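You operate a simulated robot arm through the tools that you are given. There is no shell and no other tool. Be economical: measure what you need, move in short steps, check, and stop when the job is done.

Carry out the task below with a simulated robot arm. There is one attempt and no reset: what you move stays moved.

TASK
Stand the pressure sprayer beside the yellow blanking plug. It goes on the side that lies toward x +0.7, y -0.7 (a direction in the base frame), with about 3 cm between them.
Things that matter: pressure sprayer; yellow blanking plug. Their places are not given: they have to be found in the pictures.

It is judged by the outcome, as a careful person would: the job done as asked, and still so three seconds after it is handed in. It fails if anything else is knocked over, pushed out of place, dropped, spilled or broken.

THE ROBOT
A 6-joint arm with a two-finger parallel gripper, fixed in place. Base frame: the origin is at the foot of the arm, x ahead of it, y to its left, z up; the work surface is at about z = 0. Lengths are in m, angles in degrees, forces in N, time in s.
With the tool pointing down near the work surface it reaches from about 0.14 to 0.58 m from the base axis. Its first joint turns from -66.0 to 66.0 degrees. Payload 2.1 kg.
Tool frame: the origin (TCP) lies between the finger pads and is the grasp point; the fingertips stand 0.03 m ahead of it; z points along the fingers, y is the line along which they close. The gripper opens to 0.094 m. The fingers are 0.028 m wide and 0.01 m thick; the gripper's body (0.05 by 0.096 m) begins 0.055 m behind the TCP.
Orientation is that of the tool frame in the base frame, as a unit quaternion [x, y, z, w]. With the fingers straight down and closing along the base's y, the tool's x points along the base's -x, its y along +y and its z along -z.

THE INTERFACE
- The arm moves only by the tool nudge_tool. Its argument "targets" is a list of rows, each a list of 7 numbers: the shift along the base's x, y, z in m, then the turn, a rotation vector about the base's x, y, z in degrees, then the opening, from 0 (shut) to 1 (fully open). In form: [[tx, ty, tz, ax, ay, az, gripper], ...]. A call has 1 to 20 rows; each row shifts and turns the commanded pose from where the row before left it. A row lasts 0.2 s, in which the tool goes at most 0.05 m and 8.6 degrees; a call with a longer step from one row to the next is refused whole, and so is a gripper value outside its range. A pose out of reach is approached as far as the arm can. The call stops where the force on the tool passes 40 N (or 10 N more than at its start, if that is more) or the arm is blocked; 0.2 s more then pass. The fingers move at their own pace (about 0.072 m/s each) and stop on an object; they squeeze with about 42 N. The grip force told is the motor's: it shows also when the fingers shut on nothing. Time passes only in rows, and 0.2 s behind the last, so rows that do not move let the fingers close. It gives the time, the measured TCP pose, the force on the tool (base axes), the opening and the grip force at its end, in the units of the frame above (readings bear some noise), and new pictures: "show" is both (left out), scene, wrist or none.
- Cameras (640 x 400 px; columns grow to the right, rows downward): "scene" is fixed at [0.0492, -0.3674, 0.4828]; the picture's right is [0.83, -0.56, 0.00], its down [-0.33, -0.48, -0.81] and it looks along [0.46, 0.67, -0.58] (base axes); focal length 327 px, centre (320, 200). "wrist" rides on the gripper at [-0.037, 0, -0.058] in the tool frame; the picture's right is [0.00, -1.00, 0.00], its down [0.97, 0.00, -0.24] and it looks along [0.24, 0.00, 0.97] (tool axes); focal length 218 px, centre (320, 200).
- probe_pixels(camera, pixels): for up to 12 pixels [column, row] of the newest picture of that camera ("zoom" is the newest enlarged one), the place [x, y, z] in the base frame of the surface seen there, good to about 0.003 m. No time passes.
- inspect(camera, box): a new picture of the part [left, top, right, bottom] of that camera's present view, enlarged. No time passes.
- job_done(): hands the job in; it is judged then, once.

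Work in short steps. Measure before you move; look again where a grasp or a placing could have gone wrong, and mend it. You have 60 turns and 100 pictures in all, the two below and enlarged ones among them. Open the gripper and draw the arm clear of the work before you hand the job in, unless the task says otherwise; then end with one line.

The tools are called after ">>>" as a command line: name --pt "numbers of a row" for each row, then --argument value for the rest, lists and objects as JSON in quotes. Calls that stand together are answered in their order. nudge_tool: Moves the arm, as the interface text tells. Its arguments: {"type":"object","properties":{"targets":{"type":"array"},"show":{"type":"string","enum":["both","scene","wrist","none"]}},"required":["targets"]} The other tools are called the same way: probe_pixels (camera, pixels) gives the place of the surface under pixels of a picture; inspect (camera, box) takes an enlarged picture of a part of a camera's view; job_done () hands the job in.

At the start:

```text
t: 0.0
ee_pos: [0.3778, -0.0497, 0.267]
tool_rot: [0.0, 1.0, 0.0, 0.0]
ft_force: [-0.3, -0.2, 0.0]
width: 0.094
grip_force: 0.0
```

scene: 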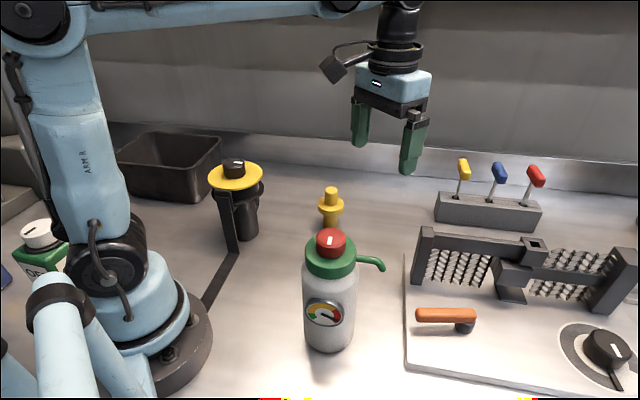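
wrist: 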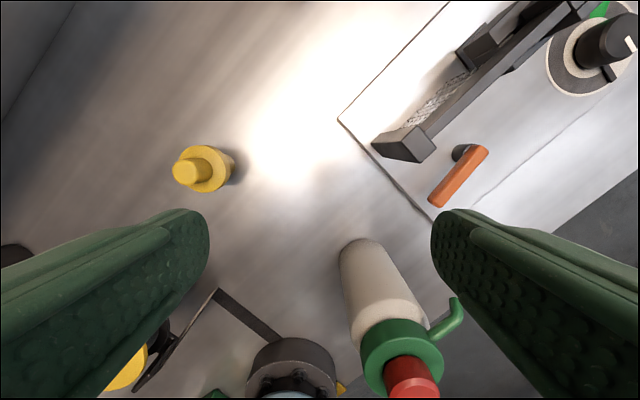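

The sprayer is at about scene (330,300), the yellow plug at (331,207). I'll probe both for their places.

>>> probe_pixels --camera "scene" --pixels '[[331, 190], [331, 207], [328, 222], [318, 207], [343, 207], [331, 240], [330, 268], [306, 300], [330, 290], [355, 300], [330, 345], [380, 266]]'

>>> inspect --camera "scene" --box '[250, 160, 450, 360]'

>>> probe_pixels --camera "wrist" --pixels '[[185, 172], [210, 168], [228, 165], [410, 385], [400, 345], [455, 310], [365, 265], [340, 120], [430, 215]]'

```text
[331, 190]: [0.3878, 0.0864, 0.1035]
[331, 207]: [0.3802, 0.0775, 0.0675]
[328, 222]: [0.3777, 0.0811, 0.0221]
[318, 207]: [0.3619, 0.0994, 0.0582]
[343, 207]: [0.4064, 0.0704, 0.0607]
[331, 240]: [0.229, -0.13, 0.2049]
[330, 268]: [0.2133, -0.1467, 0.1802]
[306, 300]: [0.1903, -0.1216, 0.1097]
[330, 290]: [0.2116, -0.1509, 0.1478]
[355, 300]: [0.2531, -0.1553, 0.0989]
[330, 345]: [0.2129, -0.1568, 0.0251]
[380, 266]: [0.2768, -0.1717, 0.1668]
```

```text
2.00 times, centred on (350, 260) of scene
```

zoom: 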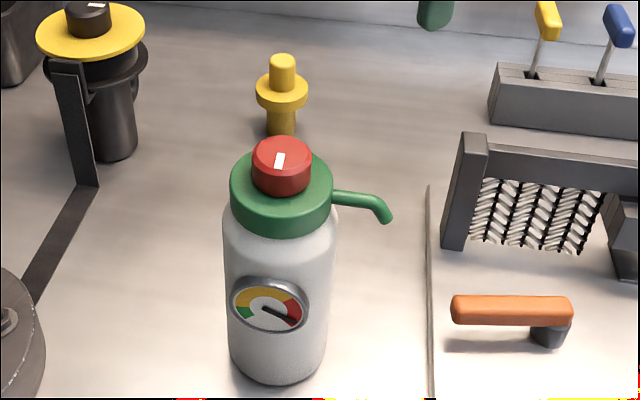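

```text
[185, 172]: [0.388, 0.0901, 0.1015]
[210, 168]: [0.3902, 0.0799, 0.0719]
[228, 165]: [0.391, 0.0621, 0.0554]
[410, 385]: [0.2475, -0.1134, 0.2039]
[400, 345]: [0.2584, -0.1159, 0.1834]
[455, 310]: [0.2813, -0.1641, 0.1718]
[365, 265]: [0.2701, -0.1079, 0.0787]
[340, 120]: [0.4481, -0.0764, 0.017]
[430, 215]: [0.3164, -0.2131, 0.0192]
```

The sprayer is about 0.205 m tall and centred near (0.23, -0.12). The plug is at about (0.388, 0.088). I'll probe the collar and cap edges, and the obstacles near the goal.

>>> probe_pixels --camera "zoom" --pixels '[[255, 165], [308, 165], [280, 143], [234, 195], [329, 195], [282, 225], [228, 270], [326, 270], [282, 245], [385, 215], [275, 375], [345, 196]]'

>>> probe_pixels --camera "scene" --pixels '[[424, 230], [420, 280], [440, 195], [437, 220], [463, 162], [331, 228], [405, 255], [405, 340], [258, 178], [450, 315]]'

```text
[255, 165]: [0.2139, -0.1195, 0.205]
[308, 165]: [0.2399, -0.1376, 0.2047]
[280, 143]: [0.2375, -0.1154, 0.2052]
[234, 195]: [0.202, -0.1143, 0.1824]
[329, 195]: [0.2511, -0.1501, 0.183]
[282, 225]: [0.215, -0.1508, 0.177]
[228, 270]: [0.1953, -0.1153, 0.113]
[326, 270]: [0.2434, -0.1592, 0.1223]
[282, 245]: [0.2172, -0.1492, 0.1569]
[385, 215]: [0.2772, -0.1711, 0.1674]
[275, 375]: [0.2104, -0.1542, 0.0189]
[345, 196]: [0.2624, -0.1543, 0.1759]
```

```text
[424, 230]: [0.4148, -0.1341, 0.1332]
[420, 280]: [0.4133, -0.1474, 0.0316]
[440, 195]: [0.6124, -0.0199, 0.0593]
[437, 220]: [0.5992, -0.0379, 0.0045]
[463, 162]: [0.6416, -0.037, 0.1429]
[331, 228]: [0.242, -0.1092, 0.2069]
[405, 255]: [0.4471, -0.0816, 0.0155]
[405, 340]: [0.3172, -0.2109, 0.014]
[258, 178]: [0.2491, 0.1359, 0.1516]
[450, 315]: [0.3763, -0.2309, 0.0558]
```

The cap axis is at (0.231, -0.123). The collar radius is about 0.0325 at z 0.16–0.185, and the spout points along about -42°. I'll move above the sprayer and turn -45° so the fingers close across the spout direction.

>>> nudge_tool --pt "-0.0245 -0.0122 0 0 0 -7.5 1" --pt "-0.0245 -0.0122 0 0 0 -7.5 1" --pt "-0.0245 -0.0122 0 0 0 -7.5 1" --pt "-0.0245 -0.0122 0 0 0 -7.5 1" --pt "-0.0245 -0.0122 0 0 0 -7.5 1" --pt "-0.0243 -0.0123 0 0 0 -7.5 1" --pt "0 0 0 0 0 0 1"

```text
t: 1.6
ee_pos: [0.2317, -0.1219, 0.2675]
tool_rot: [0.384, 0.923, 0.0, 0.0]
ft_force: [0.0, 0.7, -0.1]
width: 0.0942
grip_force: 0.1
```

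scene: 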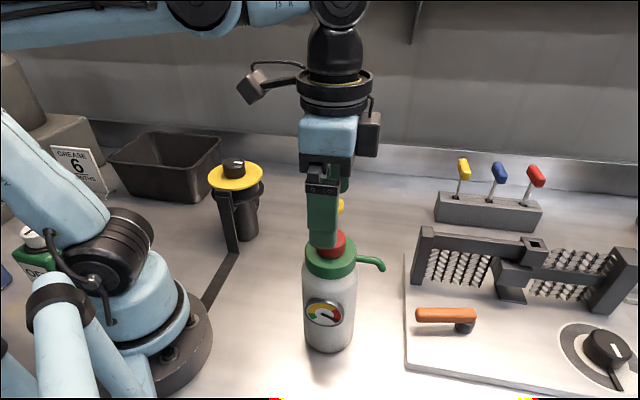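
wrist: 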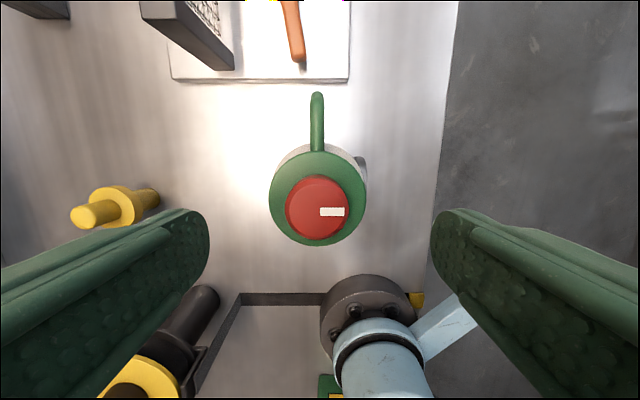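

The cap is centred between the fingers (column ~318) and the spout is aligned. I'll descend to z 0.188 at the collar.

>>> nudge_tool --pt "0 0 -0.02 0 0 0 1" --pt "0 0 -0.02 0 0 0 1" --pt "0 0 -0.02 0 0 0 1" --pt "0 0 -0.019 0 0 0 1" --pt "0 0 0 0 0 0 1"

```text
t: 2.8
ee_pos: [0.2332, -0.1217, 0.1894]
tool_rot: [0.382, 0.924, -0.001, 0.001]
ft_force: [-0.2, 0.2, 0.3]
width: 0.0938
grip_force: 0.0
```

scene: 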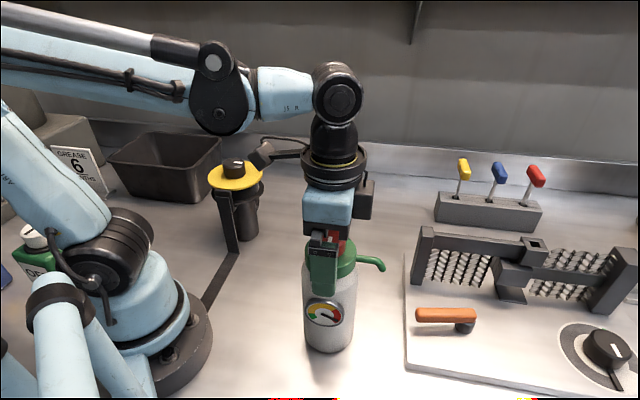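
wrist: 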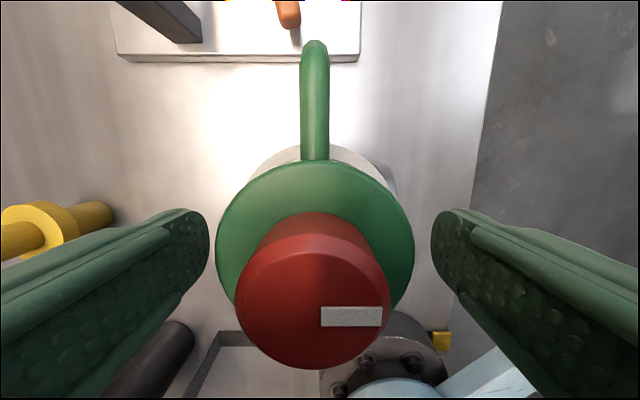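

Fingers straddle the collar evenly; I'll close.

>>> nudge_tool --pt "0 0 0 0 0 0 0" --pt "0 0 0 0 0 0 0" --pt "0 0 0 0 0 0 0" --pt "0 0 0 0 0 0 0"

```text
t: 3.8
ee_pos: [0.2319, -0.1221, 0.1912]
tool_rot: [0.383, 0.924, 0.0, 0.002]
ft_force: [0.5, 0.2, 0.3]
width: 0.0671
grip_force: 42.0
```

scene: 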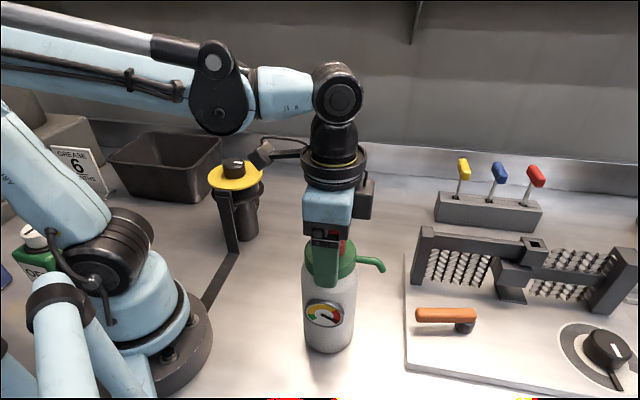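
wrist: 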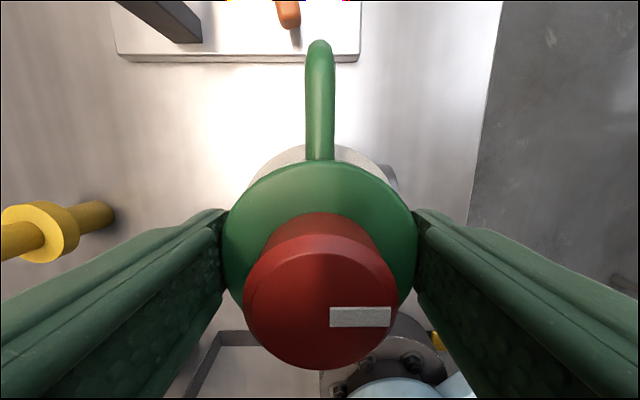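

Gripped at 67 mm width with 42 N. I'll lift slowly by 5 cm and check.

>>> nudge_tool --pt "0 0 0.01 0 0 0 0" --pt "0 0 0.013 0 0 0 0" --pt "0 0 0.013 0 0 0 0" --pt "0 0 0.014 0 0 0 0" --pt "0 0 0 0 0 0 0"

```text
t: 5.0
ee_pos: [0.2322, -0.1214, 0.239]
tool_rot: [0.383, 0.924, 0.0, 0.001]
ft_force: [0.4, -0.7, -3.0]
width: 0.067
grip_force: 41.4
```

scene: 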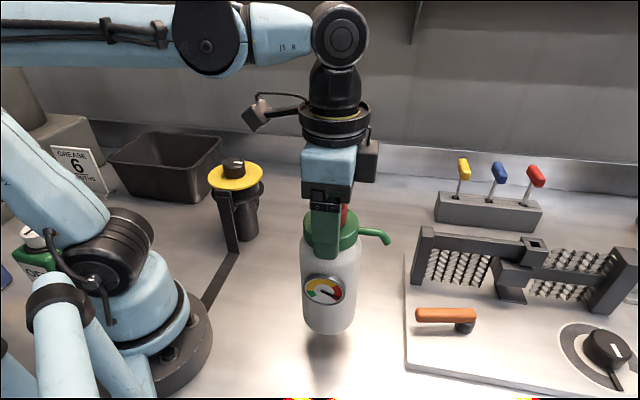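
wrist: 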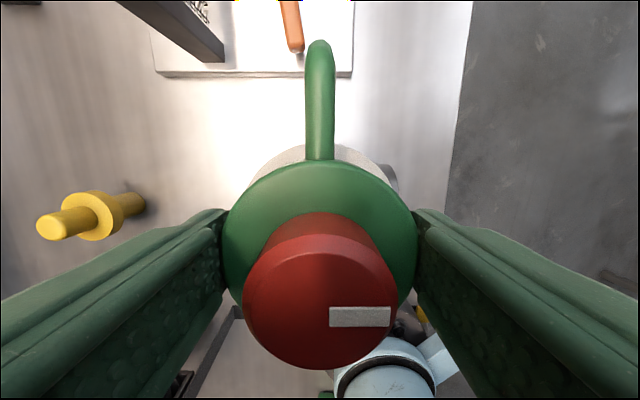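

The sprayer is lifted, hanging upright and steady. I'll carry it to above (0.455, 0.021).

>>> nudge_tool --pt "0.015 0.0096 0 0 0 0 0" --pt "0.026 0.0166 0 0 0 0 0" --pt "0.026 0.0166 0 0 0 0 0" --pt "0.026 0.0166 0 0 0 0 0" --pt "0.026 0.0166 0 0 0 0 0" --pt "0.026 0.0166 0 0 0 0 0" --pt "0.026 0.0166 0 0 0 0 0" --pt "0.026 0.0166 0 0 0 0 0" --pt "0.016 0.0102 0 0 0 0 0" --pt "0.01 0.0064 0 0 0 0 0" --pt "0 0 0 0 0 0 0"

```text
t: 7.4
ee_pos: [0.456, 0.02, 0.2397]
tool_rot: [0.382, 0.924, -0.001, 0.0]
ft_force: [0.1, -0.3, -4.3]
width: 0.067
grip_force: 41.8
```

scene: 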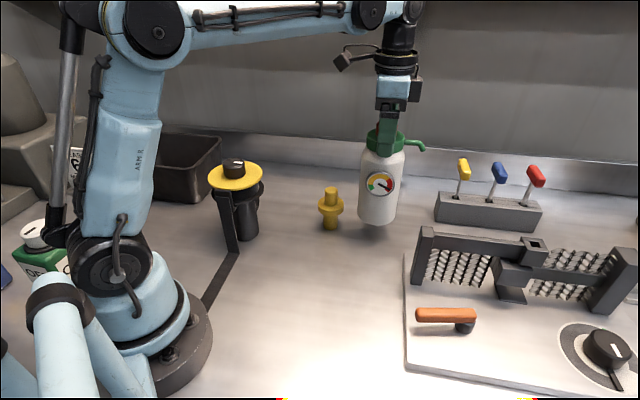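
wrist: 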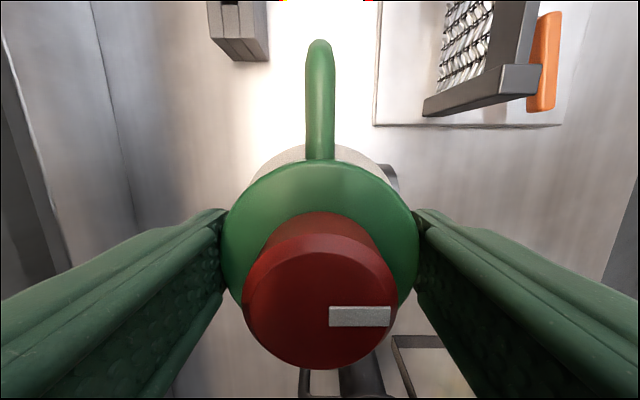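

The sprayer is over the goal area and the plug is fully visible. I'll zoom in and measure both before lowering.

>>> inspect --camera "scene" --box '[300, 120, 440, 260]'

>>> probe_pixels --camera "scene" --pixels '[[319, 208], [331, 212], [342, 208], [331, 187], [331, 225], [360, 205], [376, 212], [395, 205], [378, 224], [361, 170], [403, 170]]'

```text
2.86 times, centred on (370, 190) of scene
```

zoom: 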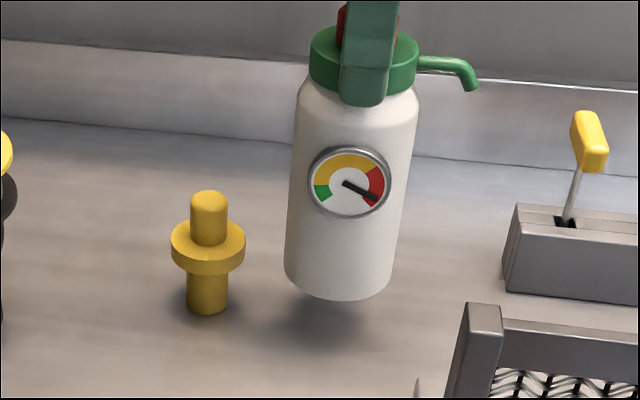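

```text
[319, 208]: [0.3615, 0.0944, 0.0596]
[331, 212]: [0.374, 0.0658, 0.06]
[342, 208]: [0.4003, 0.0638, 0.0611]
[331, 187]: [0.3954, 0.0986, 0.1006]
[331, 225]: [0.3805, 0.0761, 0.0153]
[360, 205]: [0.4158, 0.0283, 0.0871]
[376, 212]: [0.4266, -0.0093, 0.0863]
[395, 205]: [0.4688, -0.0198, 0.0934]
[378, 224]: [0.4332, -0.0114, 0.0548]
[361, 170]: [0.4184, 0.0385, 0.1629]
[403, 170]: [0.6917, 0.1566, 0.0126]
```

Plug centre (0.388, 0.088), sprayer axis ≈ (0.454, 0.020): the gap works out to ≈31 mm along the right direction. I'll lower it to just above contact.

>>> nudge_tool --pt "0 0 -0.015 0 0 0 0" --pt "0 0 -0.015 0 0 0 0" --pt "0 0 -0.01 0 0 0 0" --pt "0 0 -0.006 0 0 0 0" --pt "0 0 -0.003 0 0 0 0" --pt "0 0 0 0 0 0 0"

```text
t: 8.8
ee_pos: [0.4548, 0.0184, 0.1905]
tool_rot: [0.384, 0.923, -0.001, 0.001]
ft_force: [0.8, -0.3, 12.3]
width: 0.0669
grip_force: 42.1
```

scene: 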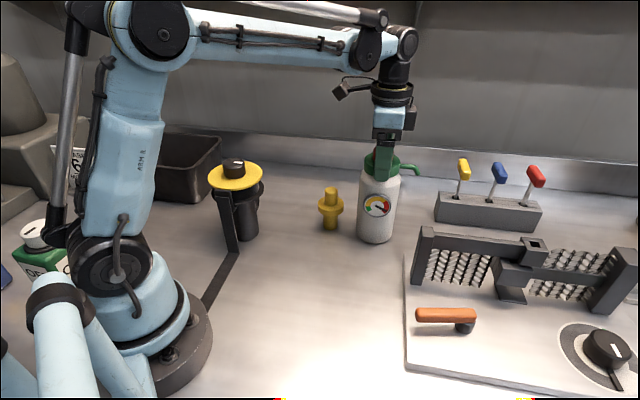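
wrist: 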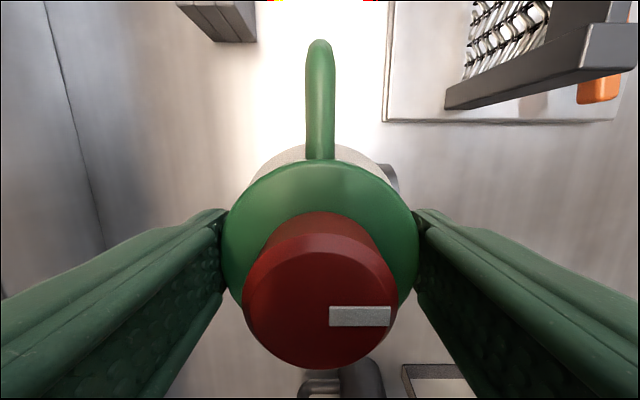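

The force of +12 N says the sprayer is resting on the table. I'll ease off by 1 mm and open the fingers.

>>> nudge_tool --pt "0 0 0.001 0 0 0 0" --pt "0 0 0 0 0 0 0.2" --pt "0 0 0 0 0 0 0.75" --pt "0 0 0 0 0 0 1" --pt "0 0 0 0 0 0 1" --pt "0 0 0 0 0 0 1"

```text
t: 10.2
ee_pos: [0.4549, 0.0185, 0.1904]
tool_rot: [0.382, 0.924, 0.0, 0.0]
ft_force: [0.2, 0.7, 0.7]
width: 0.0941
grip_force: 0.0
```

scene: 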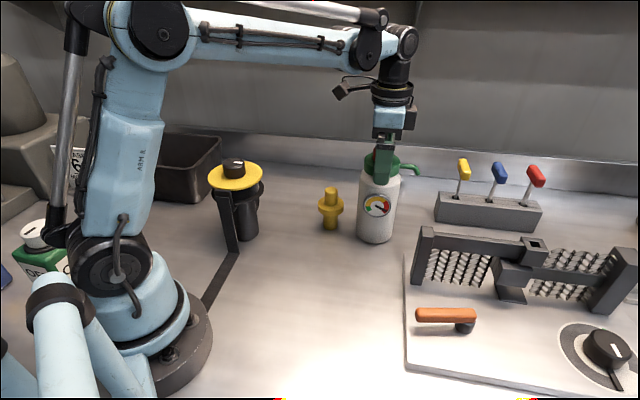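
wrist: 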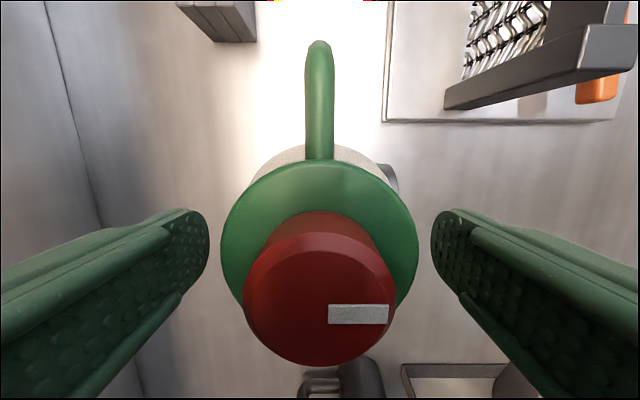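

Released; the sprayer is standing. I'll raise straight up and then draw back.

>>> nudge_tool --pt "0 0 0.015 0 0 0 1" --pt "0 0 0.02 0 0 0 1" --pt "0 0 0.03 0 0 0 1" --pt "0 0 0.03 0 0 0 1" --pt "-0.03 -0.02 0.01 0 0 0 1" --pt "-0.03 -0.03 0 0 0 0 1" --pt "-0.03 -0.03 0 0 0 0 1" --pt "-0.03 -0.03 0 0 0 0 1" --pt "0 0 0 0 0 0 1"

>>> inspect --camera "scene" --box '[300, 120, 440, 260]'

>>> probe_pixels --camera "scene" --pixels '[[319, 208], [331, 212], [342, 208], [331, 187], [360, 205], [359, 225], [376, 225], [394, 225], [376, 240], [380, 155]]'

```text
t: 12.2
ee_pos: [0.3337, -0.091, 0.2952]
tool_rot: [0.382, 0.924, 0.0, 0.001]
ft_force: [0.2, 0.4, 0.5]
width: 0.094
grip_force: 0.1
```

scene: 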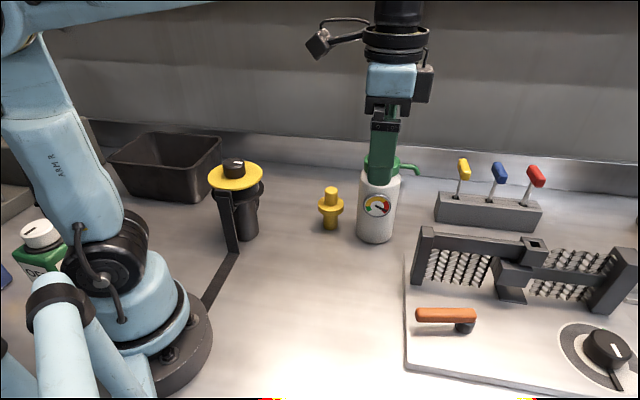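
wrist: 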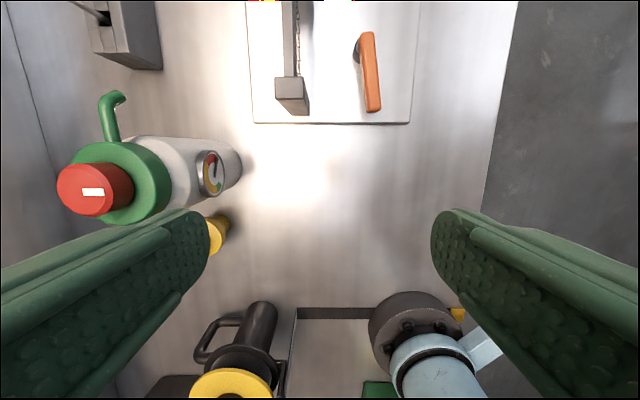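

```text
2.86 times, centred on (370, 190) of scene
```

zoom: 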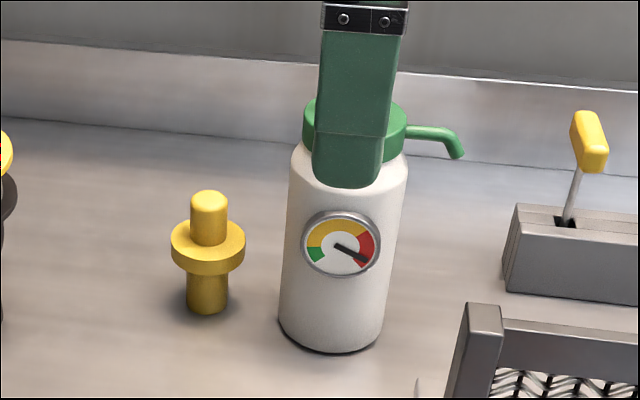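

```text
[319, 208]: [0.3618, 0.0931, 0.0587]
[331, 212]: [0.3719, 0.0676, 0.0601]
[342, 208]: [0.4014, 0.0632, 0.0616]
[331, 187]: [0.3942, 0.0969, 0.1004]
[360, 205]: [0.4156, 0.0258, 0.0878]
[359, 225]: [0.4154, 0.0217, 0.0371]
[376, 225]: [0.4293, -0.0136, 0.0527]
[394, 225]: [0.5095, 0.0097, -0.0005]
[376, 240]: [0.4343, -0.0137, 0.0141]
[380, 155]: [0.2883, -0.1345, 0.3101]
```

The sprayer is upright, the plug hasn't moved, and the gap is about 3 cm along (+0.7, -0.7). The arm is clear and the gripper open, so I'm handing in.

>>> job_done

```text
The job is handed in.
```

The pressure sprayer now stands upright beside the yellow blanking plug, on its (+0.7, -0.7) side; I measured a gap of about 3.3 cm from the plug's flange, the plug did not move, and I saw nothing else disturbed.
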